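You operate a simulated robot arm through the tools that you are given. There is no shell and no other tool. Be economical: measure what you need, move in short steps, check, and stop when the job is done.

You are at the controls of a simulated robot arm. One attempt, no reset.

## Task
Tighten both grip knobs, then test the black tie till it breaks.
Fine: pull the mushroom button out, zero before the test and run it once; the tie must not slip.

Only the result counts: the job must be done as asked and must still hold three seconds after the hand-in. Knocking over, shifting, dropping, spilling or breaking anything else fails it.

## Robot
A 7-joint arm with a two-finger gripper, fixed in place. Base frame: the origin is at the foot of the arm, x ahead of it, y to its left, z up; the work surface is at about z = 0.8. Lengths are in m, angles in rad, forces in N, time in s.
With the tool pointing down near the work surface it reaches from about 0.14 to 0.76 m from the base axis. Its first joint turns from -2.897 to 2.897 rad. Payload 2.45 kg.
The tool frame sits at the grasp point between the pads (the TCP): z along the fingers, y along the line on which they close. The tips reach 0.027 m beyond it. The gripper opens to 0.08 m. The gripper's body begins 0.054 m behind the TCP.
Orientation is told as [roll, pitch, yaw] about the base's x, y, z axes, in that order, counted from this pose: with the fingers straight down and closing along the base's y, the tool's x points along the base's -x, its y along +y and its z along -z.

## Interface
- The arm moves only by the tool send_rows. Its argument "motion" is one flat list of numbers, 7 for each row, row after row: the shift along the base's x, y, z in cm, then the turn, a rotation vector about the base's x, y, z in rad, then the opening in per cent of the stroke, from 0 (shut) to 100 (fully open). In form: [tx, ty, tz, ax, ay, az, jaw, tx, ty, tz, ax, ay, az, jaw, ...]. A call has 1 to 8 rows; each row shifts and turns the commanded pose from where the row before left it. A row lasts 0.2 s, in which the tool goes at most 0.05 m and 0.15 rad; a call with a longer step from one row to the next is refused whole, and so is a gripper value outside its range. Where a pose cannot be reached the arm comes as near as it can. A force on the tool above 40 N (or 10 N above the force at the start of the call, whichever is more), or a blocked arm, ends the call early, and 0.2 s more pass. The fingers move at their own pace (about 0.153 m/s each) and stop on an object; they squeeze with about 33 N. The grip force told is the motor's: it shows also when the fingers shut on nothing. Time passes only in rows, and 0.2 s behind the last, so rows that do not move let the fingers close. The reply holds the time, the measured pose of the TCP, the force on the tool along the base axes, the opening and the grip force, in the units named above and with some noise, with the torque about the TCP (base axes, N m) and any sound that the robot's microphone picked up.
- Cameras (640 x 400 px; columns grow to the right, rows downward): "scene" is fixed at [0.3998, -0.501, 1.7964]; the picture's right is [-0.22, 0.97, 0.00], its down [0.84, 0.19, -0.51] and it looks along [-0.50, -0.11, -0.86] (base axes); focal length 234 px, centre (320, 200). "wrist" rides on the gripper at [0.063, 0.013, -0.079] in the tool frame; the picture's right is [-0.19, 0.98, 0.00], its down [-0.72, -0.14, -0.68] and it looks along [-0.67, -0.13, 0.73] (tool axes); focal length 226 px, centre (320, 200). There is no depth. A picture from a camera that has moved, and an enlarged one, comes with that camera's place and axes in the base frame and with its lens.
- capture(camera): a new picture of that camera. It takes no simulated time.
- raise_lower(by): slides the trunk up (or, below 0, down) by that many m; the arm rides with it, the base frame stays. It gives what a move gives, with no picture.
- close_up(camera, box): a new picture of the part [left, top, right, bottom] of that camera's present view, enlarged. It takes no simulated time.
- finish_job(): hands the job in; it is judged then, once.

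Work in short steps. Places have to be worked out from the pictures, the camera data and where the tool is seen: move nearer, look again, correct. Check each grasp and each placing, and mend what went wrong. You have 120 turns and 76 pictures in all, those below and enlarged ones among them. Open the gripper and draw the arm clear of the work before you hand the job in, unless the task says otherwise; then end with one line.

The tools are called after "Emit:" as name(argument=value, ...) on one line, values as JSON. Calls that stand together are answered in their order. send_rows: Moves the arm, as the interface text tells. Its arguments: {"type":"object","properties":{"motion":{"type":"array","items":{"type":"number"}}},"required":["motion"]} The other tools are called the same way: raise_lower (by) slides the trunk up or down; capture (camera) takes a picture; close_up (camera, box) takes an enlarged picture of a part of a camera's view; finish_job () hands the job in.

At the start:

```text
t: 0.0
position: [-0.0487, -0.5309, 1.4839]
ee_rot: [0.0, 0.001, 0.002]
contact_force: [0.1, 0.5, 0.6]
moment: [0.0, 0.0, 0.03]
gripper_width: 0.0797
grasp_force: 0.1
trunk travel left (down, up): [-0.375, 0.165]
```

scene: 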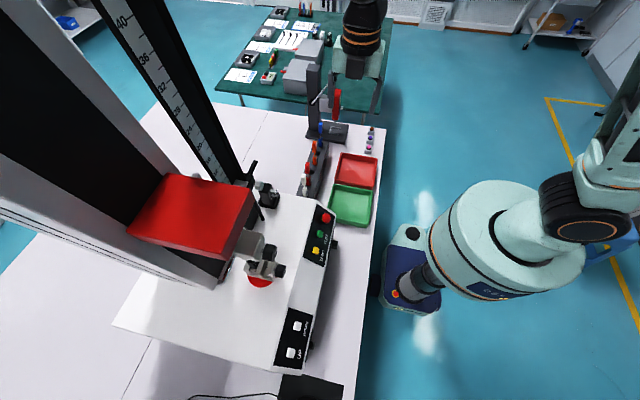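
wrist: 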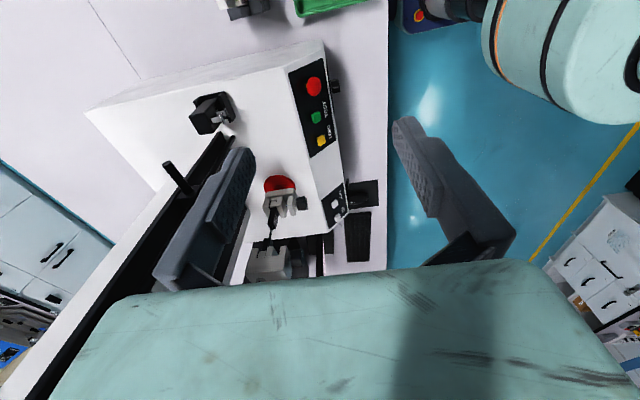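

The scene shows a tensile tester with a control panel, an upper and lower grip and a red mushroom button. I'll look closer at the machine before I move.

Emit:
close_up(camera="scene", box=[200, 170, 360, 270])

Emit:
close_up(camera="scene", box=[220, 240, 380, 400])

Emit:
close_up(camera="wrist", box=[160, 30, 400, 290])

Emit:
close_up(camera="scene", box=[290, 60, 390, 230])

```text
4.00 times, centred on (280, 220) of scene
camera zoom: at [0.3998, -0.501, 1.7964], right [-0.22, 0.97, 0.0], down [0.84, 0.19, -0.51], along [-0.5, -0.11, -0.86], focal length 935 px, centre (480, 120)
```

zoom: 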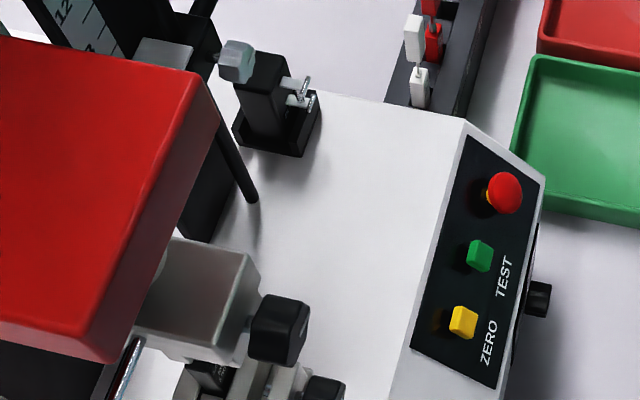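

```text
2.50 times, centred on (300, 320) of scene
camera zoom: at [0.3998, -0.501, 1.7964], right [-0.22, 0.97, 0.0], down [0.84, 0.19, -0.51], along [-0.5, -0.11, -0.86], focal length 584 px, centre (370, -100)
```

zoom: 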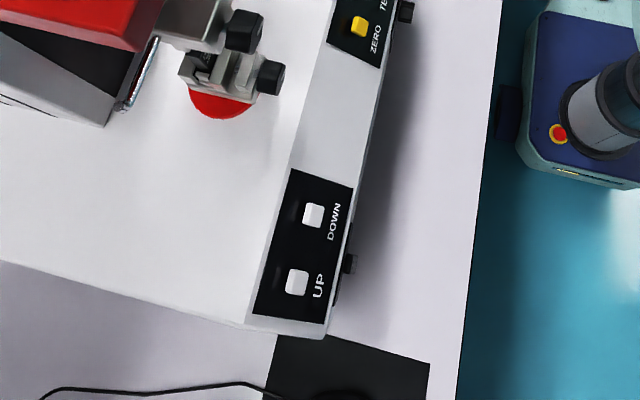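

```text
1.54 times, centred on (280, 160) of wrist
camera zoom: at [-0.112, -0.5177, 1.5641], right [0.19, 0.98, 0.0], down [0.72, -0.14, 0.68], along [0.67, -0.13, -0.73], focal length 348 px, centre (382, 262)
```

zoom: 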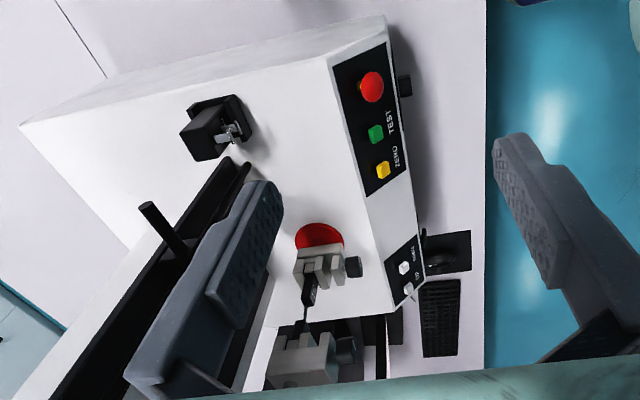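

```text
2.35 times, centred on (340, 145) of scene
camera zoom: at [0.3998, -0.501, 1.7964], right [-0.22, 0.97, 0.0], down [0.84, 0.19, -0.51], along [-0.5, -0.11, -0.86], focal length 550 px, centre (273, 329)
```

zoom: 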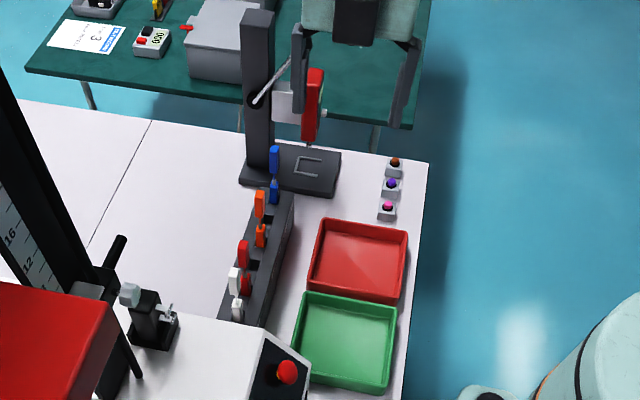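

The panel slopes about 32° towards +y, and I put the mushroom at about (0.031, -0.561, 1.05). The upper knob is near (0.268, -0.638, 1.31) and the lower near (0.268, -0.640, 1.152), both facing +y. Next I move to stand off from the mushroom along the panel normal.

Emit:
send_rows(motion=[1.0, 0.62, -3.8, -0.07, 0, 0, 100, 1.0, 0.62, -3.8, -0.07, 0, 0, 100, 1.0, 0.62, -3.8, -0.07, 0, 0, 100, 1.0, 0.62, -3.8, -0.07, 0, 0, 100, 1.0, 0.62, -3.8, -0.07, 0, 0, 100, 1.0, 0.62, -3.8, -0.07, 0, 0, 100, 1.0, 0.62, -3.8, -0.07, 0, 0, 100, 1.0, 0.62, -3.8, -0.07, 0, 0, 100])

Emit:
capture(camera="wrist")

Emit:
capture(camera="scene")

```text
t: 1.8
position: [0.0358, -0.485, 1.1784]
ee_rot: [-0.558, -0.002, 0.003]
contact_force: [0.3, 0.0, 0.1]
moment: [0.01, 0.02, -0.04]
gripper_width: 0.0802
grasp_force: 0.1
trunk travel left (down, up): [-0.375, 0.165]
```

```text
69 pictures are left
camera wrist: at [-0.0287, -0.4299, 1.2405], right [0.19, 0.83, -0.52], down [0.72, 0.24, 0.65], along [0.67, -0.5, -0.55], focal length 226 px, centre (320, 200)
```

wrist: 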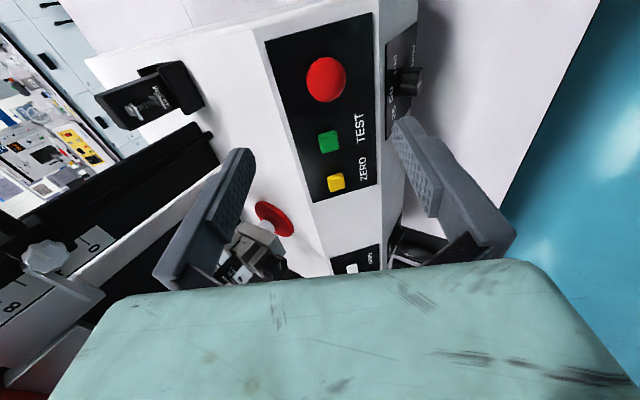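

```text
68 pictures are left
```

scene: 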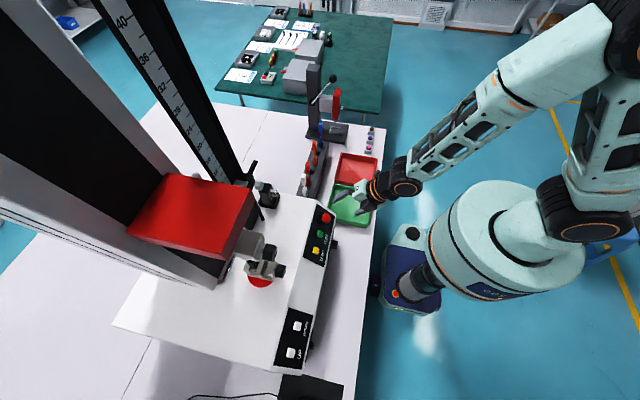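

The mushroom agrees with the estimate at (0.031, -0.557, 1.05). I check the front-face dials and the grips before I touch anything.

Emit:
close_up(camera="wrist", box=[250, 10, 450, 150])

Emit:
close_up(camera="wrist", box=[200, 180, 400, 290])

```text
2.86 times, centred on (350, 80) of wrist
camera zoom: at [-0.0287, -0.4299, 1.2405], right [0.19, 0.83, -0.52], down [0.72, 0.24, 0.65], along [0.67, -0.5, -0.55], focal length 646 px, centre (234, 543)
```

zoom: 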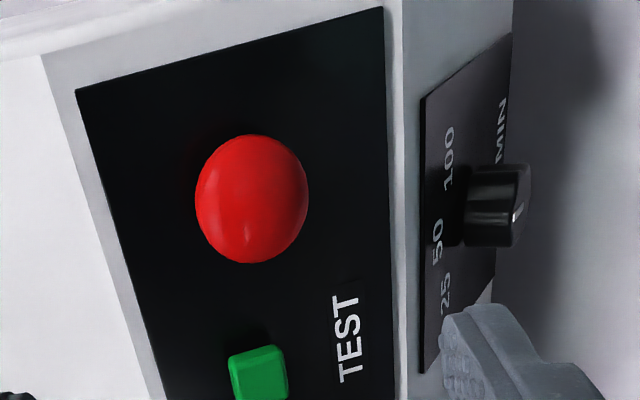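

```text
3.20 times, centred on (300, 235) of wrist
camera zoom: at [-0.0287, -0.4299, 1.2405], right [0.19, 0.83, -0.52], down [0.72, 0.24, 0.65], along [0.67, -0.5, -0.55], focal length 723 px, centre (384, 88)
```

zoom: 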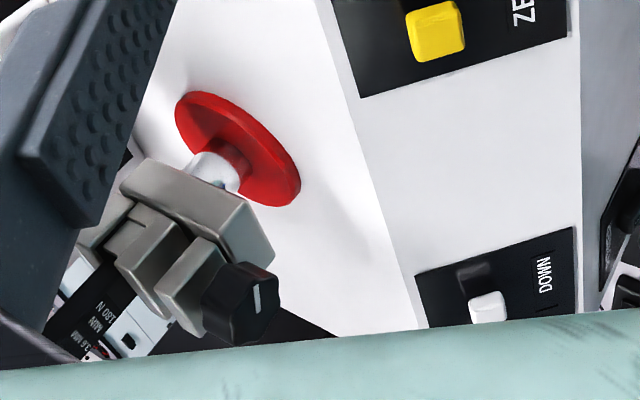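

The front dial is a speed selector, which I leave alone. I descend along the normal towards the mushroom and stop about 5 cm short to check alignment.

Emit:
send_rows(motion=[-0.15, -1.55, -2.83, 0, 0, 0, 100, -0.15, -1.55, -2.83, 0, 0, 0, 100, -0.15, -1.55, -2.83, 0, 0, 0, 100])

Emit:
capture(camera="wrist")

```text
t: 2.6
position: [0.0281, -0.5291, 1.095]
ee_rot: [-0.56, 0.0, 0.001]
contact_force: [0.1, 0.3, -0.1]
moment: [0.05, -0.02, -0.01]
gripper_width: 0.08
grasp_force: 0.0
trunk travel left (down, up): [-0.375, 0.165]
```

```text
65 pictures are left
camera wrist: at [-0.0354, -0.4761, 1.1563], right [0.19, 0.83, -0.52], down [0.72, 0.24, 0.65], along [0.67, -0.5, -0.55], focal length 226 px, centre (320, 200)
```

wrist: 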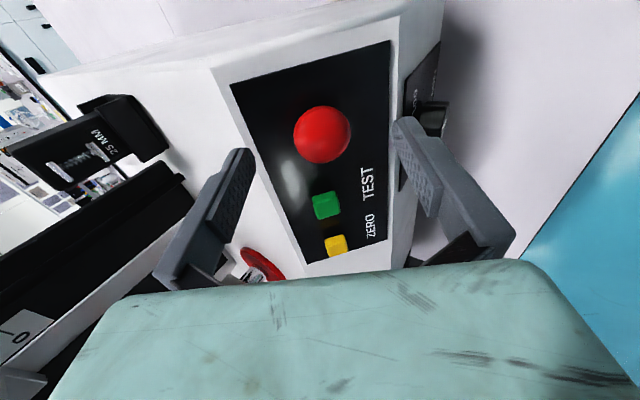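

The fingertips straddle the mushroom symmetrically. I go down the last 3 cm.

Emit:
send_rows(motion=[0.1, -0.82, -1.3, 0, 0, 0, 100, 0.1, -0.82, -1.3, 0, 0, 0, 100])

Emit:
capture(camera="wrist")

```text
t: 3.2
position: [0.0283, -0.544, 1.0736]
ee_rot: [-0.568, -0.002, 0.0]
contact_force: [0.2, 5.6, 27.3]
moment: [-1.57, 0.17, 0.01]
gripper_width: 0.0771
grasp_force: 0.0
trunk travel left (down, up): [-0.375, 0.165]
```

```text
64 pictures are left
camera wrist: at [-0.0347, -0.4901, 1.1344], right [0.19, 0.83, -0.53], down [0.72, 0.25, 0.65], along [0.67, -0.5, -0.55], focal length 226 px, centre (320, 200)
```

wrist: 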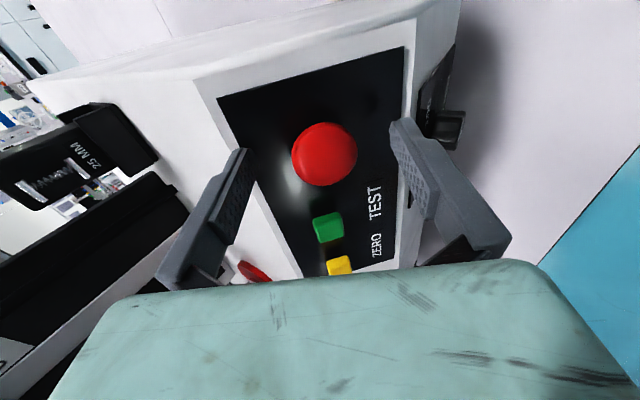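

One finger already touches the panel (27 N), so I back off 7 mm along the normal and then close on the cap.

Emit:
send_rows(motion=[0.1, 0.5, 0.8, 0, 0, 0, 100])

Emit:
send_rows(motion=[0, 0, 0, 0, 0, 0, 30, 0, 0, 0, 0, 0, 0, 30, 0, 0, 0, 0, 0, 0, 0, 0, 0, 0, 0, 0, 0, 0])

Emit:
capture(camera="wrist")

```text
t: 3.6
position: [0.0313, -0.5385, 1.0782]
ee_rot: [-0.554, 0.002, 0.002]
contact_force: [-0.1, 0.9, 0.7]
moment: [-0.02, 0.0, -0.01]
gripper_width: 0.0801
grasp_force: 0.0
trunk travel left (down, up): [-0.375, 0.165]
```

```text
t: 4.6
position: [0.0302, -0.5401, 1.0783]
ee_rot: [-0.559, 0.001, 0.0]
contact_force: [0.3, -0.5, 0.3]
moment: [0.02, 0.03, 0.0]
gripper_width: 0.0001
grasp_force: 29.8
trunk travel left (down, up): [-0.375, 0.165]
```

```text
63 pictures are left
camera wrist: at [-0.0336, -0.4861, 1.1392], right [0.19, 0.83, -0.52], down [0.72, 0.24, 0.65], along [0.67, -0.5, -0.55], focal length 226 px, centre (320, 200)
```

wrist: 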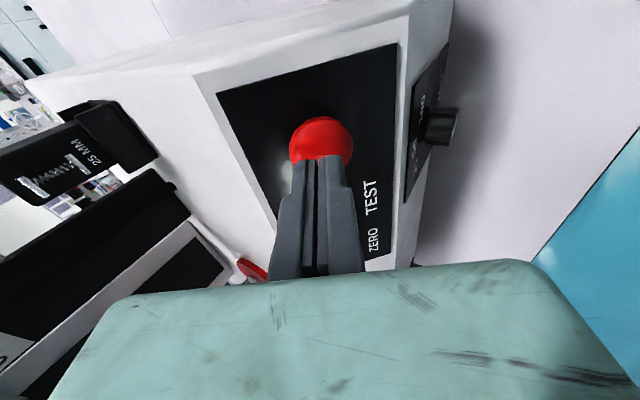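

The fingers closed above the cap, because at full opening the back finger had landed on the housing edge. I open only to about 56 mm and go lower along the normal.

Emit:
send_rows(motion=[0, 0, 0, 0, 0, 0, 68, 0, 0, 0, 0, 0, 0, 68, 0, -0.4, -0.64, 0, 0, 0, 68, 0, -0.34, -0.55, 0, 0, 0, 68])

Emit:
capture(camera="wrist")

```text
t: 5.6
position: [0.0305, -0.5477, 1.065]
ee_rot: [-0.561, 0.001, 0.002]
contact_force: [1.0, 0.7, 0.4]
moment: [-0.03, -0.02, 0.03]
gripper_width: 0.0543
grasp_force: 0.0
trunk travel left (down, up): [-0.375, 0.165]
```

```text
62 pictures are left
camera wrist: at [-0.0332, -0.494, 1.1269], right [0.19, 0.83, -0.52], down [0.72, 0.24, 0.65], along [0.67, -0.5, -0.55], focal length 226 px, centre (320, 200)
```

wrist: 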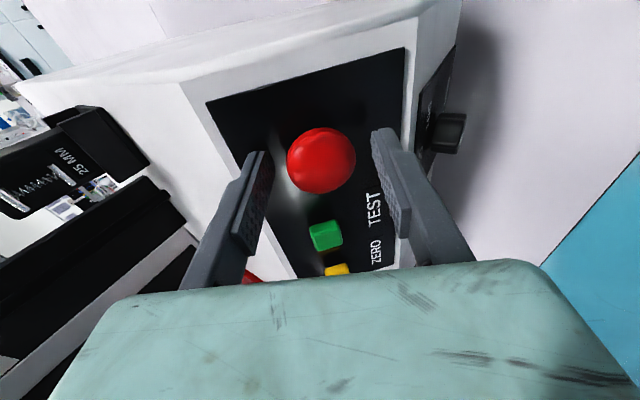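

There's no contact and the fingers straddle the cap. I go 6 mm deeper and close.

Emit:
send_rows(motion=[0, -0.32, -0.51, 0, 0, 0, 68, 0, 0, 0, 0, 0, 0, 30, 0, 0, 0, 0, 0, 0, 20, 0, 0, 0, 0, 0, 0, 20])

Emit:
capture(camera="wrist")

```text
t: 6.6
position: [0.0298, -0.5509, 1.0603]
ee_rot: [-0.559, 0.001, -0.001]
contact_force: [0.7, -1.1, 6.2]
moment: [0.01, -0.07, -0.04]
gripper_width: 0.0357
grasp_force: 45.0
trunk travel left (down, up): [-0.375, 0.165]
```

```text
61 pictures are left
camera wrist: at [-0.034, -0.4971, 1.122], right [0.19, 0.83, -0.52], down [0.72, 0.24, 0.65], along [0.67, -0.5, -0.55], focal length 226 px, centre (320, 200)
```

wrist: 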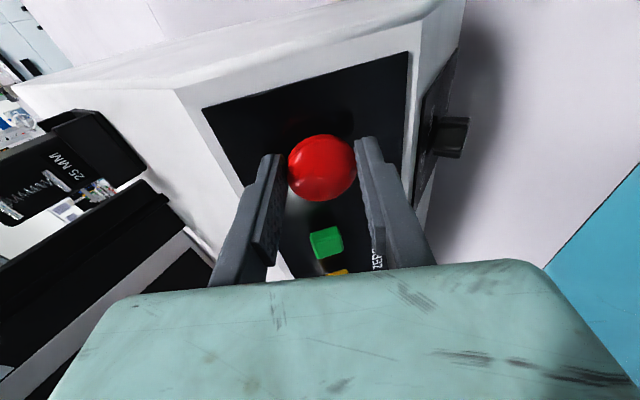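

The pads hold the cap (36 mm, 45 N). I pull out along the normal in small steps.

Emit:
send_rows(motion=[0, 0.21, 0.34, 0, 0, 0, 10, 0, 0.21, 0.34, 0, 0, 0, 10, 0, 0.21, 0.34, 0, 0, 0, 10, 0, 0.21, 0.34, 0, 0, 0, 10])

Emit:
capture(camera="wrist")

```text
t: 7.6
position: [0.0307, -0.5423, 1.0717]
ee_rot: [-0.553, 0.0, 0.002]
contact_force: [-3.5, -6.2, -33.1]
moment: [0.25, 0.21, -0.07]
gripper_width: 0.0362
grasp_force: 45.2
trunk travel left (down, up): [-0.375, 0.165]
```

```text
60 pictures are left
camera wrist: at [-0.0336, -0.4887, 1.1331], right [0.19, 0.83, -0.52], down [0.72, 0.24, 0.65], along [0.67, -0.5, -0.55], focal length 226 px, centre (320, 200)
```

wrist: 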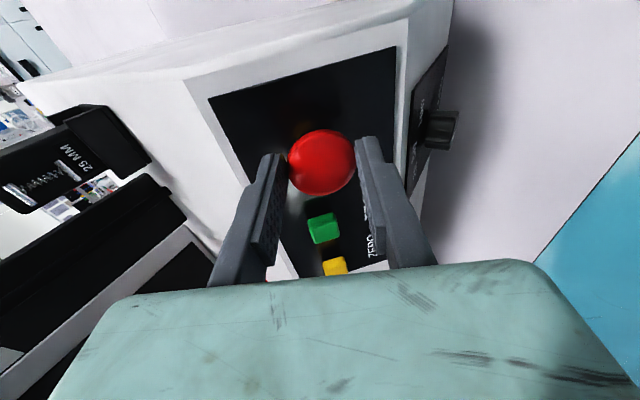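

The cap came out about 13 mm with the pads and now pulls against a stop at 33 N. I ease off, release, back out and look.

Emit:
send_rows(motion=[0, -0.05, -0.1, 0, 0, 0, 20, 0, 0, 0, 0, 0, 0, 68, 0, 0, 0, 0, 0, 0, 80, 0, 1.2, 1.9, 0, 0, 0, 80, 0, 1.6, 2.55, 0, 0, 0, 80, 0, 1.6, 2.55, 0, 0, 0, 80])

Emit:
capture(camera="wrist")

Emit:
close_up(camera="scene", box=[280, 190, 360, 270])

```text
t: 9.0
position: [0.0315, -0.4983, 1.1439]
ee_rot: [-0.559, 0.0, 0.0]
contact_force: [-0.6, 0.5, 0.1]
moment: [0.0, 0.03, -0.01]
gripper_width: 0.0635
grasp_force: 0.0
trunk travel left (down, up): [-0.375, 0.165]
```

```text
59 pictures are left
camera wrist: at [-0.0329, -0.4445, 1.2049], right [0.19, 0.83, -0.52], down [0.72, 0.24, 0.65], along [0.67, -0.5, -0.55], focal length 226 px, centre (320, 200)
```

wrist: 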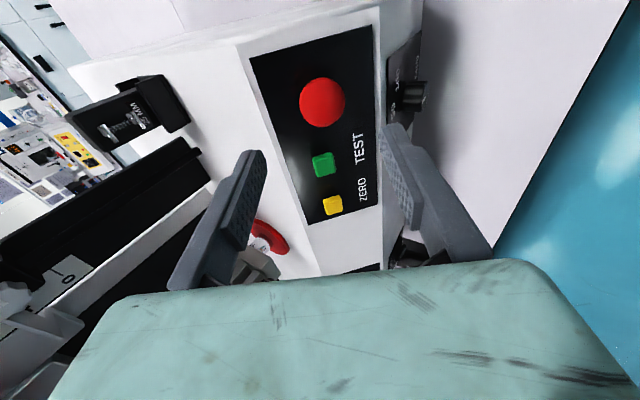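

```text
5.00 times, centred on (320, 230) of scene
camera zoom: at [0.3998, -0.501, 1.7964], right [-0.22, 0.97, 0.0], down [0.84, 0.19, -0.51], along [-0.5, -0.11, -0.86], focal length 1169 px, centre (320, 50)
```

zoom: 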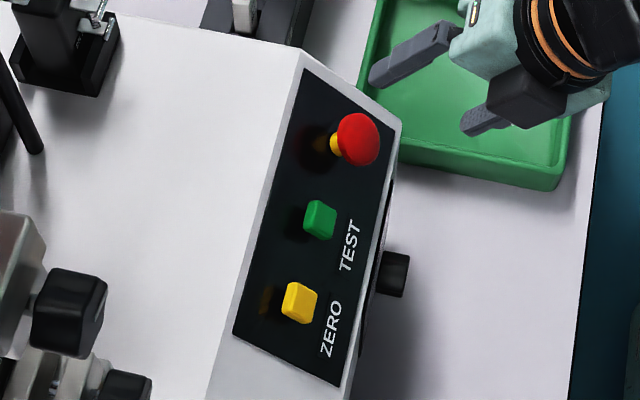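

The mushroom is out with its yellow stem showing. Next I rotate the tool horizontal (pointing -y) in front of the lower knob.

Emit:
send_rows(motion=[2.9, 0.4, 0.5, -0.1265, 0, 0, 80, 2.9, 0.4, 0.5, -0.1265, 0, 0, 80, 2.9, 0.4, 0.5, -0.1265, 0, 0, 80, 2.9, 0.4, 0.5, -0.1265, 0, 0, 80, 2.9, 0.4, 0.5, -0.1265, 0, 0, 80, 2.9, 0.4, 0.5, -0.1265, 0, 0, 80, 2.9, 0, 0.5, -0.1265, 0, 0, 80, 3.3, 0, 0.5, -0.1265, 0, 0, 80])

Emit:
capture(camera="wrist")

Emit:
capture(camera="scene")

```text
t: 10.8
position: [0.2699, -0.4709, 1.1831]
ee_rot: [-1.573, 0.002, 0.0]
contact_force: [-0.5, 0.4, -0.6]
moment: [0.02, 0.0, -0.02]
gripper_width: 0.0637
grasp_force: 0.1
trunk travel left (down, up): [-0.375, 0.165]
```

```text
57 pictures are left
camera wrist: at [0.2058, -0.3905, 1.171], right [0.19, 0.0, -0.98], down [0.72, 0.68, 0.14], along [0.67, -0.73, 0.13], focal length 226 px, centre (320, 200)
```

wrist: 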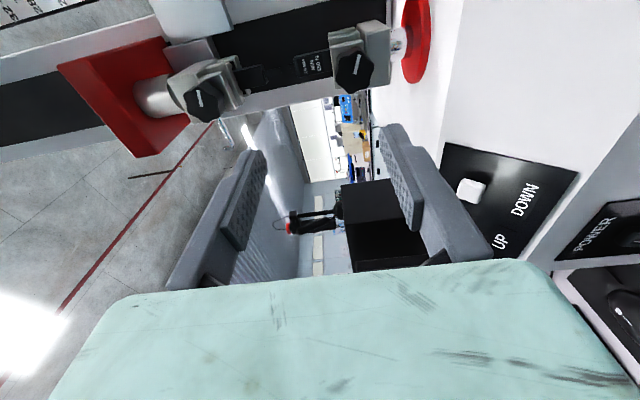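

```text
56 pictures are left
```

scene: 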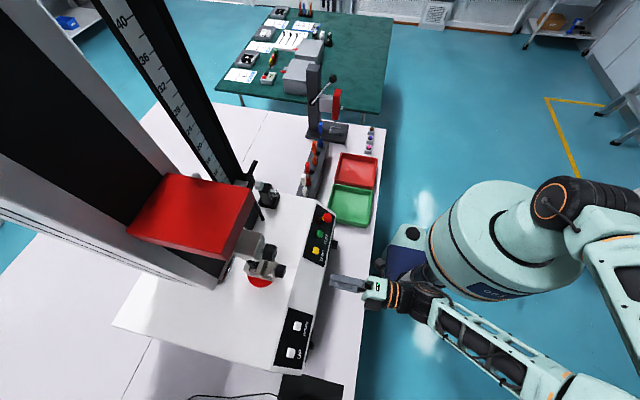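

The knobs and the tie are now in view of the wrist camera; I zoom in on the grips.

Emit:
close_up(camera="wrist", box=[140, 10, 460, 150])

Emit:
close_up(camera="wrist", box=[280, 20, 430, 110])

```text
2.00 times, centred on (300, 80) of wrist
camera zoom: at [0.2058, -0.3905, 1.171], right [0.19, 0.0, -0.98], down [0.72, 0.68, 0.14], along [0.67, -0.73, 0.13], focal length 452 px, centre (360, 440)
```

zoom: 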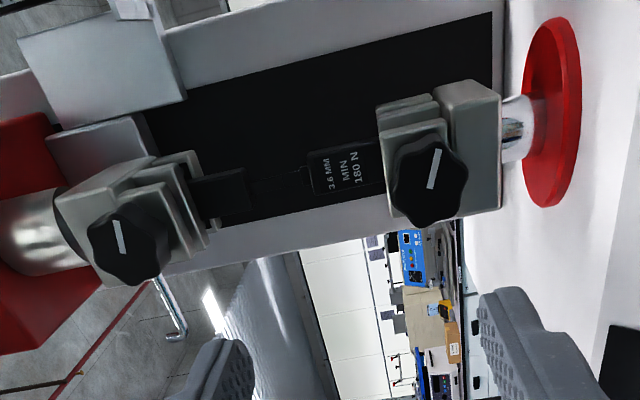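

```text
4.27 times, centred on (355, 65) of wrist
camera zoom: at [0.2058, -0.3905, 1.171], right [0.19, 0.0, -0.98], down [0.72, 0.68, 0.14], along [0.67, -0.73, 0.13], focal length 964 px, centre (171, 776)
```

zoom: 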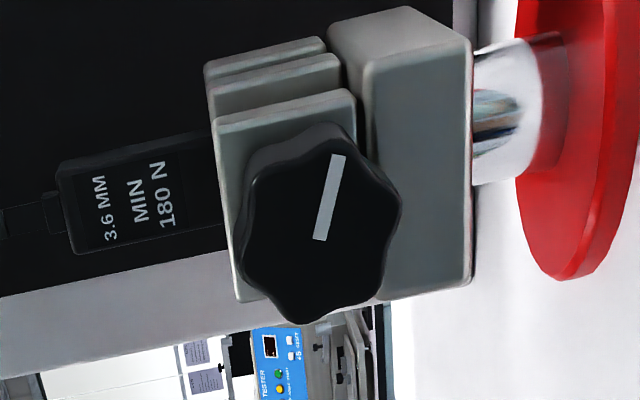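

The lower knob is a six-lobe knob about 4 cm across, centred near (0.268, -0.63, 1.149). I approach to about 5 cm off its face and check alignment.

Emit:
send_rows(motion=[-0.1, -2.5, -1.7, 0, 0, 0, 80, -0.1, -2.5, -1.7, 0, 0, 0, 80, 0, -2.0, 0, 0, 0, 0, 80])

Emit:
capture(camera="wrist")

Emit:
close_up(camera="scene", box=[230, 230, 390, 330])

```text
t: 11.6
position: [0.2656, -0.5427, 1.1487]
ee_rot: [-1.573, 0.0, 0.001]
contact_force: [0.6, -1.1, -0.5]
moment: [0.04, -0.01, -0.02]
gripper_width: 0.0642
grasp_force: 0.0
trunk travel left (down, up): [-0.375, 0.165]
```

```text
53 pictures are left
camera wrist: at [0.2009, -0.4624, 1.1368], right [0.19, 0.0, -0.98], down [0.72, 0.68, 0.14], along [0.67, -0.73, 0.13], focal length 226 px, centre (320, 200)
```

wrist: 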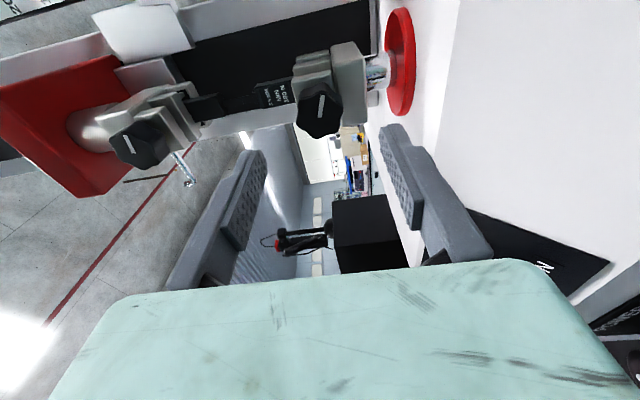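

```text
4.00 times, centred on (310, 280) of scene
camera zoom: at [0.3998, -0.501, 1.7964], right [-0.22, 0.97, 0.0], down [0.84, 0.19, -0.51], along [-0.5, -0.11, -0.86], focal length 935 px, centre (360, -120)
```

zoom: 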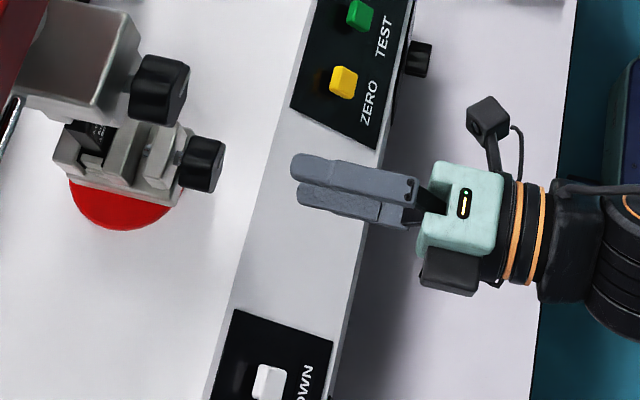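

TCP height matches the knob axis and x is within about 2 mm. The knob spans roughly y = -0.630 to -0.655. I slide in so the tips overlap it by about 18 mm.

Emit:
send_rows(motion=[0.1, -3.0, 0, 0, 0, 0, 80, 0, -3.0, 0, 0, 0, 0, 80, 0, -1.5, 0, 0, 0, 0, 80])

Emit:
capture(camera="wrist")

Emit:
close_up(camera="scene", box=[230, 230, 390, 330])

```text
t: 12.4
position: [0.2648, -0.6178, 1.1484]
ee_rot: [-1.572, 0.003, 0.0]
contact_force: [1.0, 0.4, 0.3]
moment: [-0.02, 0.03, -0.01]
gripper_width: 0.0639
grasp_force: 0.0
trunk travel left (down, up): [-0.375, 0.165]
```

```text
51 pictures are left
camera wrist: at [0.2003, -0.5372, 1.1372], right [0.19, 0.0, -0.98], down [0.72, 0.68, 0.14], along [0.67, -0.73, 0.13], focal length 226 px, centre (320, 200)
```

wrist: 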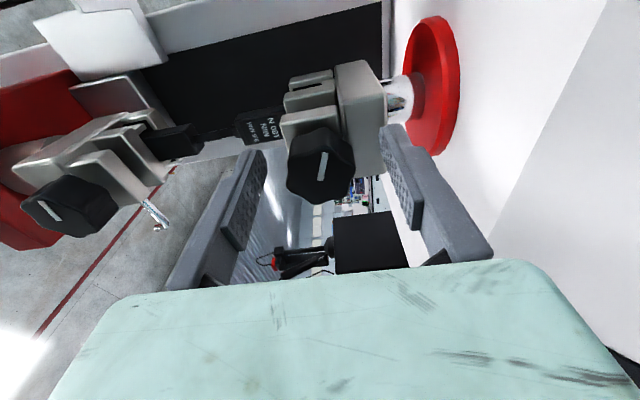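

```text
4.00 times, centred on (310, 280) of scene
camera zoom: at [0.3998, -0.501, 1.7964], right [-0.22, 0.97, 0.0], down [0.84, 0.19, -0.51], along [-0.5, -0.11, -0.86], focal length 935 px, centre (360, -120)
```

zoom: 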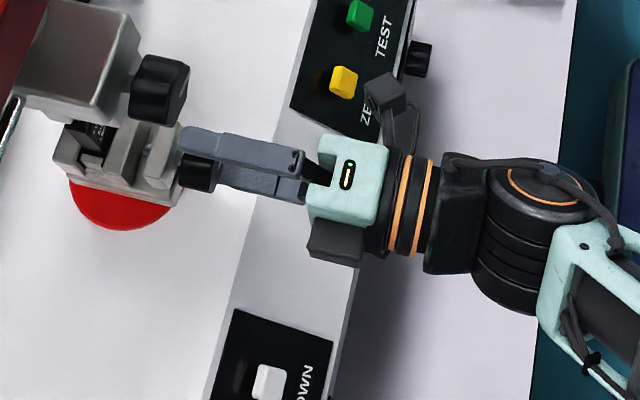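

The tips overlap the knob by about 15 mm and look centred. I close and read the forces.

Emit:
send_rows(motion=[0, 0, 0, 0, 0, 0, 40, 0, 0, 0, 0, 0, 0, 20, 0, 0, 0, 0, 0, 0, 20])

Emit:
capture(camera="wrist")

```text
t: 13.2
position: [0.2654, -0.6177, 1.1499]
ee_rot: [-1.574, 0.003, 0.002]
contact_force: [-0.1, -4.4, 9.7]
moment: [0.18, -0.05, 1.25]
gripper_width: 0.0366
grasp_force: 45.1
trunk travel left (down, up): [-0.375, 0.165]
```

```text
49 pictures are left
camera wrist: at [0.2004, -0.5373, 1.1381], right [0.19, 0.0, -0.98], down [0.72, 0.68, 0.14], along [0.67, -0.73, 0.13], focal length 226 px, centre (320, 200)
```

wrist: 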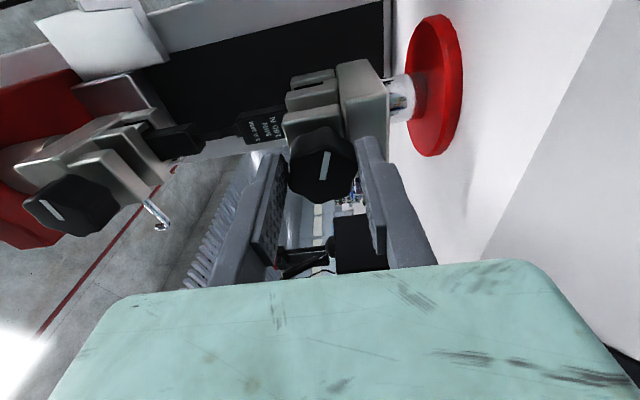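

Grip is good (36.6 mm). I turn clockwise as seen from the front (negative about +y) in small steps and watch the torque.

Emit:
send_rows(motion=[0, 0, 0.1, 0, -0.1, 0, 15, 0, 0, 0, 0, -0.1, 0, 15, 0, 0, 0, 0, -0.1, 0, 15])

Emit:
close_up(camera="wrist", box=[220, 40, 460, 220])

```text
t: 14.0
position: [0.2655, -0.6172, 1.1483]
ee_rot: [-1.572, -0.3, -0.001]
contact_force: [-0.3, 6.3, -2.0]
moment: [-0.63, 0.02, 0.56]
gripper_width: 0.0365
grasp_force: 44.9
trunk travel left (down, up): [-0.375, 0.165]
```

```text
2.22 times, centred on (340, 130) of wrist
camera zoom: at [0.2073, -0.5371, 1.1186], right [0.47, 0.0, -0.88], down [0.64, 0.68, 0.35], along [0.6, -0.73, 0.32], focal length 502 px, centre (276, 356)
```

zoom: 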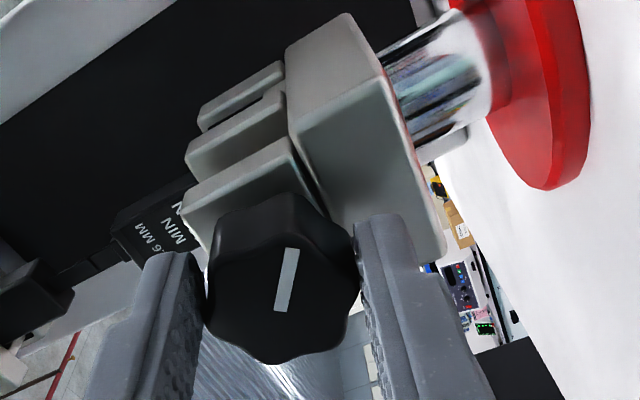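

The knob turns freely with the gripper (little torque). I keep turning.

Emit:
send_rows(motion=[0, 0, 0, 0, -0.12, 0, 15, 0, 0, 0, 0, -0.12, 0, 15, 0, 0, 0, 0, -0.12, 0, 15, 0, 0, 0, 0, -0.12, 0, 15, 0, 0, 0, 0, -0.12, 0, 15])

```text
t: 15.2
position: [0.2673, -0.6172, 1.1458]
ee_rot: [-1.557, -0.874, -0.01]
contact_force: [2.7, -0.1, -6.7]
moment: [-0.9, 0.03, 0.08]
gripper_width: 0.0363
grasp_force: 45.0
trunk travel left (down, up): [-0.375, 0.165]
stopped in row 5: the force on the tool passed its limit at 42 N (the readings are from after the stop); the commanded pose is now the measured one
```

The force limit tripped at pitch -0.87. I look to see whether the knob bottomed or the fingers touched something.

Emit:
close_up(camera="wrist", box=[200, 20, 460, 220])

Emit:
close_up(camera="scene", box=[230, 230, 390, 330])

```text
2.00 times, centred on (330, 120) of wrist
camera zoom: at [0.2349, -0.5367, 1.0909], right [0.88, 0.0, -0.48], down [0.35, 0.68, 0.65], along [0.33, -0.74, 0.59], focal length 452 px, centre (300, 360)
```

zoom: 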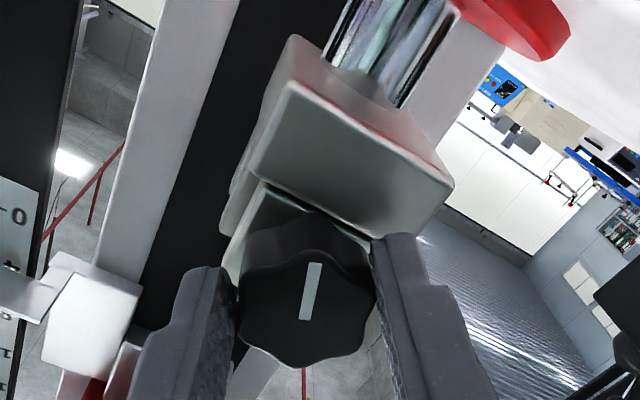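

```text
4.00 times, centred on (310, 280) of scene
camera zoom: at [0.3998, -0.501, 1.7964], right [-0.22, 0.97, 0.0], down [0.84, 0.19, -0.51], along [-0.5, -0.11, -0.86], focal length 935 px, centre (360, -120)
```

zoom: 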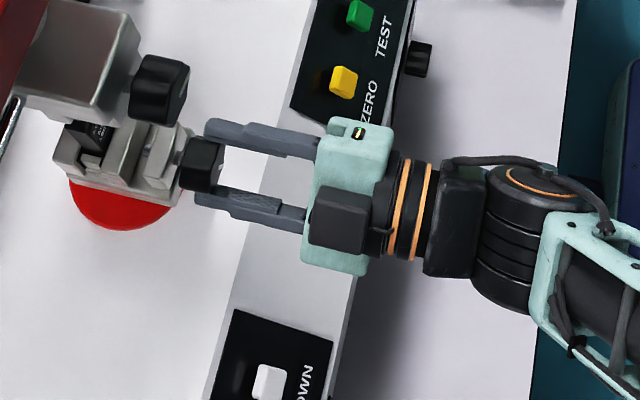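

The grip is intact. I try small further increments to see whether it's the clamp's end stop.

Emit:
send_rows(motion=[0, 0, 0.15, 0, -0.08, 0, 10])

Emit:
send_rows(motion=[0, 0, 0.1, 0, -0.08, 0, 10])

```text
t: 15.6
position: [0.2676, -0.6184, 1.1447]
ee_rot: [-1.553, -0.953, -0.014]
contact_force: [4.5, -1.6, -14.4]
moment: [-0.67, 0.03, 0.18]
gripper_width: 0.0364
grasp_force: 45.0
trunk travel left (down, up): [-0.375, 0.165]
```

```text
t: 16.0
position: [0.2675, -0.6176, 1.146]
ee_rot: [-1.543, -1.032, -0.025]
contact_force: [6.9, 0.7, -25.9]
moment: [-0.13, 0.13, 0.2]
gripper_width: 0.0364
grasp_force: 44.5
trunk travel left (down, up): [-0.375, 0.165]
```

The force is sideways (I'm a bit above the axis) while the torque is still small. I re-centre by lowering 2.5 mm and continue turning.

Emit:
send_rows(motion=[0.1, 0, -0.3, 0, 0, 0, 10, 0, 0, 0, 0, -0.1, 0, 10])

Emit:
send_rows(motion=[0, 0, 0, 0, -0.1, 0, 10, 0, 0, 0, 0, -0.1, 0, 10])

```text
t: 16.6
position: [0.2677, -0.6186, 1.1457]
ee_rot: [-1.552, -1.133, -0.017]
contact_force: [5.0, 2.8, -16.0]
moment: [1.04, 0.04, -0.66]
gripper_width: 0.0361
grasp_force: 45.0
trunk travel left (down, up): [-0.375, 0.165]
```

```text
t: 17.2
position: [0.2688, -0.6183, 1.1473]
ee_rot: [-1.551, -1.337, -0.014]
contact_force: [10.0, 3.7, -8.7]
moment: [0.31, 0.4, 0.07]
gripper_width: 0.0361
grasp_force: 44.7
trunk travel left (down, up): [-0.375, 0.165]
```

Torque is starting to build (0.4 N m at 1.34 rad). I go on in small steps.

Emit:
send_rows(motion=[0.1, 0, -0.1, 0, -0.08, 0, 10])

Emit:
send_rows(motion=[0, 0, 0, 0, -0.08, 0, 10])

Emit:
send_rows(motion=[0, 0, 0, 0, -0.08, 0, 10])

```text
t: 17.6
position: [0.2693, -0.6177, 1.1447]
ee_rot: [-1.54, -1.415, -0.025]
contact_force: [9.9, 3.7, -4.0]
moment: [-0.04, 1.06, 0.22]
gripper_width: 0.0363
grasp_force: 45.0
trunk travel left (down, up): [-0.375, 0.165]
```

```text
t: 18.0
position: [0.2704, -0.6169, 1.1443]
ee_rot: [-1.488, -1.493, -0.079]
contact_force: [11.1, 3.6, -5.4]
moment: [0.07, 0.96, -0.01]
gripper_width: 0.0363
grasp_force: 44.6
trunk travel left (down, up): [-0.375, 0.165]
```

```text
t: 18.4
position: [0.2701, -0.6164, 1.1442]
ee_rot: [0.461, -1.563, -2.025]
contact_force: [13.2, -0.5, -5.7]
moment: [0.13, 0.76, -0.05]
gripper_width: 0.0367
grasp_force: 44.6
trunk travel left (down, up): [-0.375, 0.165]
```

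Torque peaked near 1.06 N m and then fell, so either it's slipping in the fingers or still turning. I check the marker against the fingers.

Emit:
close_up(camera="wrist", box=[200, 20, 460, 220])

```text
2.00 times, centred on (330, 120) of wrist
camera zoom: at [0.2817, -0.5363, 1.0825], right [0.98, 0.0, 0.2], down [-0.15, 0.68, 0.72], along [-0.13, -0.74, 0.66], focal length 452 px, centre (300, 360)
```

zoom: 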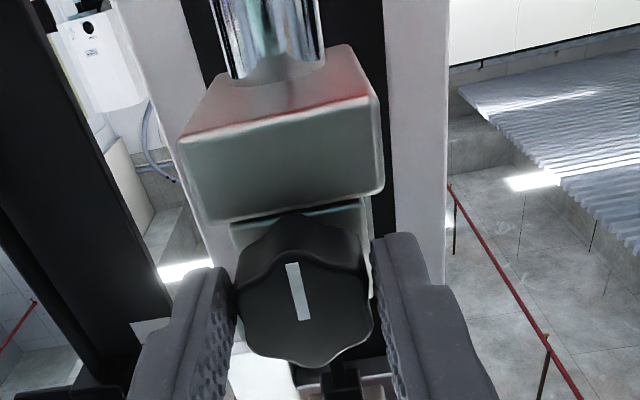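

The marker shows the knob lagging the fingers by about 0.4 rad, so it slipped near 1 N m. It also looks off-centre, with the true axis nearer (0.271, 1.149). I open, back off, rotate back to 0 and regrip centred to check tightness.

Emit:
send_rows(motion=[0, 0, 0, 0, 0, 0, 80, 0, 0, 0, 0, 0, 0, 80, 0, 3.0, 0.4, 0, 0, 0, 80, 0, 0, 0, 0, 0.14, 0, 80, 0, 0, 0, 0, 0.14, 0, 80, 0, 0, 0, 0, 0.14, 0, 80, 0, 0, 0, 0, 0.14, 0, 80, 0, 0, 0, 0, 0.14, 0, 80])

Emit:
send_rows(motion=[0, 0, 0, 0, 0.14, 0, 80, 0, 0, 0, 0, 0.14, 0, 80, 0, 0, 0, 0, 0.14, 0, 80, 0, 0, 0, 0, 0.14, 0, 80, 0, 0, 0, 0, 0.14, 0, 80, 0, 0, 0, 0, 0.14, 0, 80, 0, 0, 0, 0, 0.03, 0, 80])

Emit:
capture(camera="wrist")

```text
t: 20.2
position: [0.2677, -0.588, 1.1482]
ee_rot: [-1.56, -0.873, -0.009]
contact_force: [0.2, -0.5, -0.1]
moment: [0.02, -0.01, 0.01]
gripper_width: 0.0639
grasp_force: 0.0
trunk travel left (down, up): [-0.375, 0.165]
```

```text
t: 21.8
position: [0.266, -0.5877, 1.1491]
ee_rot: [-1.569, -0.002, -0.006]
contact_force: [0.1, -0.4, -0.6]
moment: [0.03, 0.0, 0.0]
gripper_width: 0.0639
grasp_force: 0.1
trunk travel left (down, up): [-0.375, 0.165]
```

```text
44 pictures are left
camera wrist: at [0.2041, -0.507, 1.1377], right [0.2, 0.0, -0.98], down [0.72, 0.68, 0.15], along [0.66, -0.74, 0.13], focal length 226 px, centre (320, 200)
```

wrist: 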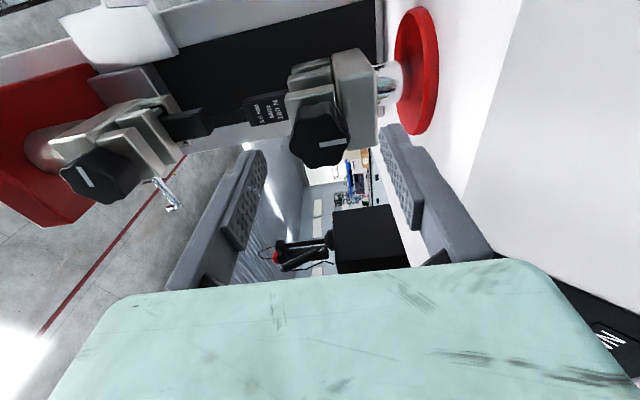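

Emit:
close_up(camera="wrist", box=[270, 40, 400, 180])

```text
2.86 times, centred on (335, 110) of wrist
camera zoom: at [0.2041, -0.507, 1.1377], right [0.2, 0.0, -0.98], down [0.72, 0.68, 0.15], along [0.66, -0.74, 0.13], focal length 646 px, centre (277, 457)
```

zoom: 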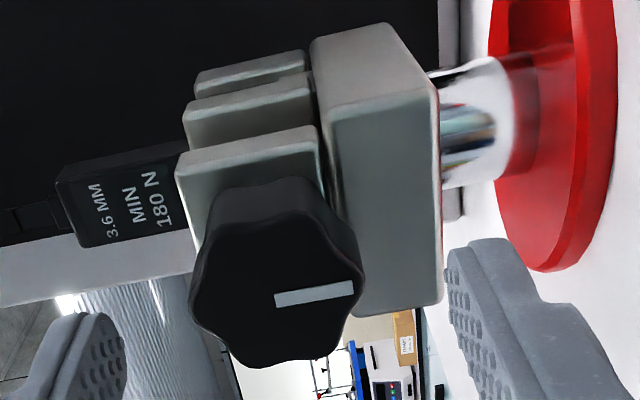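

The marker has turned about 80–90° clockwise so far. I regrip, centred, and continue turning.

Emit:
send_rows(motion=[0.25, -2.9, 0.05, 0, 0, 0, 80, 0, 0, 0, 0, 0, 0, 30, 0, 0, 0, 0, 0, 0, 10, 0, 0, 0, 0, 0, 0, 0, 0, 0, 0, 0, -0.08, 0, 0])

Emit:
send_rows(motion=[0, 0, 0, 0, -0.08, 0, 0])

Emit:
send_rows(motion=[0, 0, 0, 0, -0.08, 0, 0])

```text
t: 23.0
position: [0.2689, -0.618, 1.1503]
ee_rot: [-1.567, -0.086, -0.007]
contact_force: [-1.1, -11.5, 5.1]
moment: [-0.26, 0.47, 0.05]
gripper_width: 0.0363
grasp_force: 44.7
trunk travel left (down, up): [-0.375, 0.165]
```

```text
t: 23.4
position: [0.2704, -0.618, 1.1488]
ee_rot: [-1.567, -0.166, -0.005]
contact_force: [0.2, -9.4, 6.2]
moment: [-0.08, 0.33, 0.21]
gripper_width: 0.036
grasp_force: 45.2
trunk travel left (down, up): [-0.375, 0.165]
```

```text
t: 23.8
position: [0.2701, -0.6172, 1.1503]
ee_rot: [-1.568, -0.245, -0.002]
contact_force: [1.4, -7.2, 11.9]
moment: [-0.26, 1.02, 0.24]
gripper_width: 0.0362
grasp_force: 45.1
trunk travel left (down, up): [-0.375, 0.165]
```

Emit:
send_rows(motion=[0, 0, -0.05, 0, -0.08, 0, 0, 0, 0, 0, 0, -0.08, 0, 0])

Emit:
close_up(camera="wrist", box=[200, 20, 460, 220])

```text
t: 24.4
position: [0.2701, -0.6166, 1.1494]
ee_rot: [-1.565, -0.405, -0.004]
contact_force: [-0.6, -4.6, 13.0]
moment: [-0.74, 0.65, 0.36]
gripper_width: 0.0364
grasp_force: 45.0
trunk travel left (down, up): [-0.375, 0.165]
```

```text
2.00 times, centred on (330, 120) of wrist
camera zoom: at [0.2162, -0.536, 1.1145], right [0.57, 0.0, -0.83], down [0.61, 0.68, 0.42], along [0.56, -0.74, 0.38], focal length 452 px, centre (300, 360)
```

zoom: 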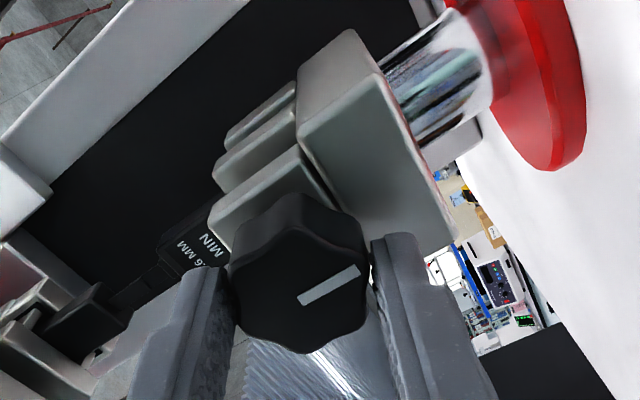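

The marker turned back relative to the fingers, so the knob no longer moves and slips at about 1 N m: the lower knob is tight. I release and move up to the upper knob.

Emit:
send_rows(motion=[0, 0, 0, 0, 0, 0, 80, 0, 0, 0, 0, 0, 0, 80, 0, 3.0, 0, 0, 0.1, 0, 80, 0, 4.0, 0, 0, 0.14, 0, 80, 0, 0, 4.0, 0, 0.14, 0, 80, 0, 0, 4.0, 0, 0.02, 0, 80, 0, 0, 4.0, 0, 0, 0, 80, 0, 0, 4.0, 0, 0, 0, 80])

Emit:
capture(camera="wrist")

Emit:
close_up(camera="scene", box=[230, 210, 390, 310])

```text
t: 26.2
position: [0.2719, -0.5467, 1.3099]
ee_rot: [-1.568, -0.006, -0.005]
contact_force: [0.1, 0.0, -0.7]
moment: [0.02, 0.0, 0.02]
gripper_width: 0.0637
grasp_force: 0.0
trunk travel left (down, up): [-0.375, 0.165]
```

```text
41 pictures are left
camera wrist: at [0.2086, -0.4651, 1.298], right [0.2, 0.0, -0.98], down [0.72, 0.68, 0.15], along [0.66, -0.74, 0.13], focal length 226 px, centre (320, 200)
```

wrist: 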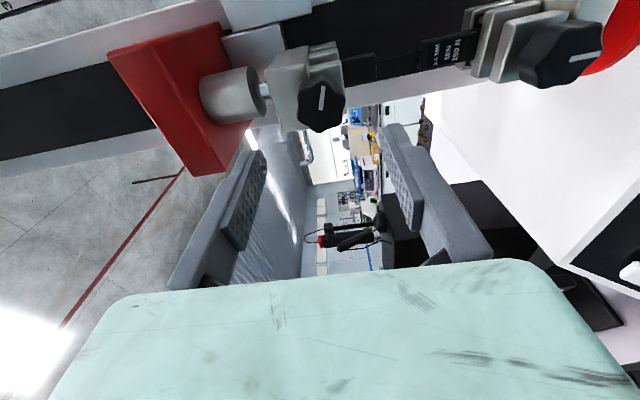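

```text
4.00 times, centred on (310, 260) of scene
camera zoom: at [0.3998, -0.501, 1.7964], right [-0.22, 0.97, 0.0], down [0.84, 0.19, -0.51], along [-0.5, -0.11, -0.86], focal length 935 px, centre (360, -40)
```

zoom: 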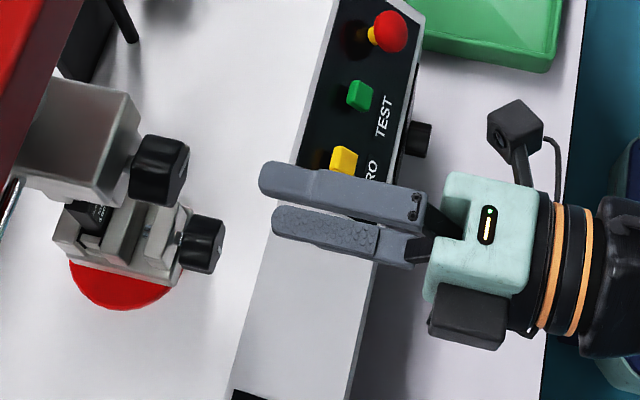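

The upper knob aligns with the TCP at x about 0.272 and z about 1.309. I slide in and close.

Emit:
send_rows(motion=[0, -3.5, 0, 0, 0, 0, 80, 0, -3.5, 0, 0, 0, 0, 80, 0, 0, 0, 0, 0, 0, 40, 0, 0, 0, 0, 0, 0, 10, 0, 0, 0, 0, 0, 0, 0])

Emit:
close_up(camera="wrist", box=[200, 20, 460, 220])

```text
t: 27.4
position: [0.2713, -0.6183, 1.3092]
ee_rot: [-1.566, -0.004, -0.006]
contact_force: [-2.1, -3.9, -9.6]
moment: [-0.18, 0.02, 0.15]
gripper_width: 0.0363
grasp_force: 45.0
trunk travel left (down, up): [-0.375, 0.165]
```

```text
2.00 times, centred on (330, 120) of wrist
camera zoom: at [0.2089, -0.5372, 1.2971], right [0.2, 0.0, -0.98], down [0.72, 0.68, 0.15], along [0.66, -0.74, 0.13], focal length 452 px, centre (300, 360)
```

zoom: 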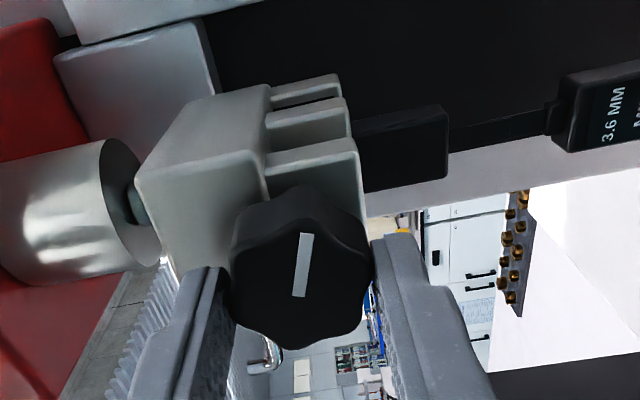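

Grip is good. I lower 0.8 mm to centre and start turning clockwise.

Emit:
send_rows(motion=[0, 0, -0.08, 0, -0.12, 0, 0, 0, 0, 0, 0, -0.12, 0, 0, 0, 0, 0, 0, -0.12, 0, 0, 0, 0, 0, 0, -0.12, 0, 0])

Emit:
send_rows(motion=[0, 0, 0, 0, -0.12, 0, 0, 0, 0, 0, 0, -0.12, 0, 0, 0, 0, 0, 0, -0.12, 0, 0])

```text
t: 28.4
position: [0.2722, -0.6181, 1.3096]
ee_rot: [-1.566, -0.487, -0.002]
contact_force: [7.2, -15.2, 9.7]
moment: [-0.37, 0.0, 0.08]
gripper_width: 0.0361
grasp_force: 44.7
trunk travel left (down, up): [-0.375, 0.165]
```

```text
t: 29.2
position: [0.2713, -0.6177, 1.3101]
ee_rot: [-1.565, -0.849, -0.003]
contact_force: [11.1, -18.6, 27.3]
moment: [-1.01, 0.02, 0.22]
gripper_width: 0.0363
grasp_force: 45.2
trunk travel left (down, up): [-0.375, 0.165]
```

Side and axial forces are building (the knob moves inward as it screws in). I follow it with a small shift in -y and +z and continue.

Emit:
send_rows(motion=[0.1, -0.12, 0.2, 0, -0.06, 0, 0, 0, 0, 0, 0, -0.1, 0, 0])

Emit:
send_rows(motion=[0, 0, 0, 0, -0.1, 0, 0])

Emit:
send_rows(motion=[0, 0, 0, 0, -0.1, 0, 0])

```text
t: 29.8
position: [0.2708, -0.618, 1.3102]
ee_rot: [-1.555, -1.005, -0.013]
contact_force: [6.1, -9.1, 16.5]
moment: [-0.69, 0.04, 0.07]
gripper_width: 0.0364
grasp_force: 45.1
trunk travel left (down, up): [-0.375, 0.165]
```

```text
t: 30.2
position: [0.2706, -0.6179, 1.3098]
ee_rot: [-1.553, -1.106, -0.016]
contact_force: [5.4, -6.6, 15.7]
moment: [-0.49, -0.02, 0.1]
gripper_width: 0.0362
grasp_force: 45.1
trunk travel left (down, up): [-0.375, 0.165]
```

```text
t: 30.6
position: [0.2698, -0.6187, 1.3102]
ee_rot: [-1.547, -1.206, -0.02]
contact_force: [3.8, -4.1, 10.8]
moment: [-0.92, -0.02, 0.11]
gripper_width: 0.0363
grasp_force: 45.5
trunk travel left (down, up): [-0.375, 0.165]
```

Emit:
send_rows(motion=[0, 0, 0, 0, -0.1, 0, 0])

Emit:
send_rows(motion=[0, 0, 0, 0, -0.1, 0, 0])

Emit:
send_rows(motion=[0, 0, 0, 0, -0.1, 0, 0])

Emit:
close_up(camera="wrist", box=[200, 20, 460, 220])

```text
t: 31.0
position: [0.2705, -0.6175, 1.3099]
ee_rot: [-1.537, -1.306, -0.032]
contact_force: [0.4, -2.3, 5.8]
moment: [-0.13, 0.22, 0.2]
gripper_width: 0.0364
grasp_force: 44.9
trunk travel left (down, up): [-0.375, 0.165]
```

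```text
t: 31.4
position: [0.27, -0.6171, 1.3093]
ee_rot: [-1.506, -1.403, -0.063]
contact_force: [-2.0, 0.9, -0.4]
moment: [0.39, 0.96, -0.11]
gripper_width: 0.0362
grasp_force: 45.1
trunk travel left (down, up): [-0.375, 0.165]
```

```text
t: 31.8
position: [0.2703, -0.6176, 1.3102]
ee_rot: [-1.46, -1.506, -0.107]
contact_force: [-3.0, 2.9, -1.1]
moment: [0.23, 0.81, -0.33]
gripper_width: 0.0361
grasp_force: 45.0
trunk travel left (down, up): [-0.375, 0.165]
```

```text
2.00 times, centred on (330, 120) of wrist
camera zoom: at [0.2778, -0.5363, 1.2477], right [0.99, 0.0, 0.13], down [-0.1, 0.68, 0.73], along [-0.09, -0.74, 0.67], focal length 452 px, centre (300, 360)
```

zoom: 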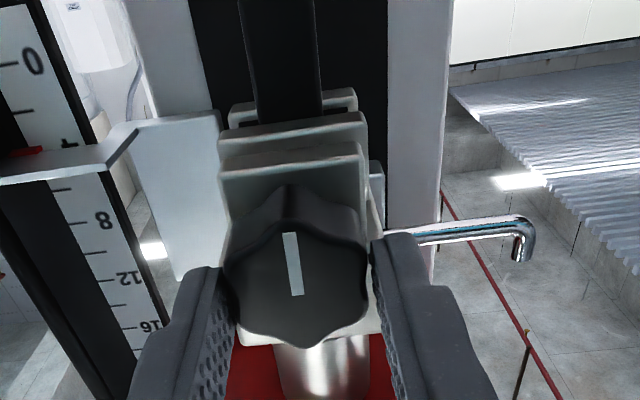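

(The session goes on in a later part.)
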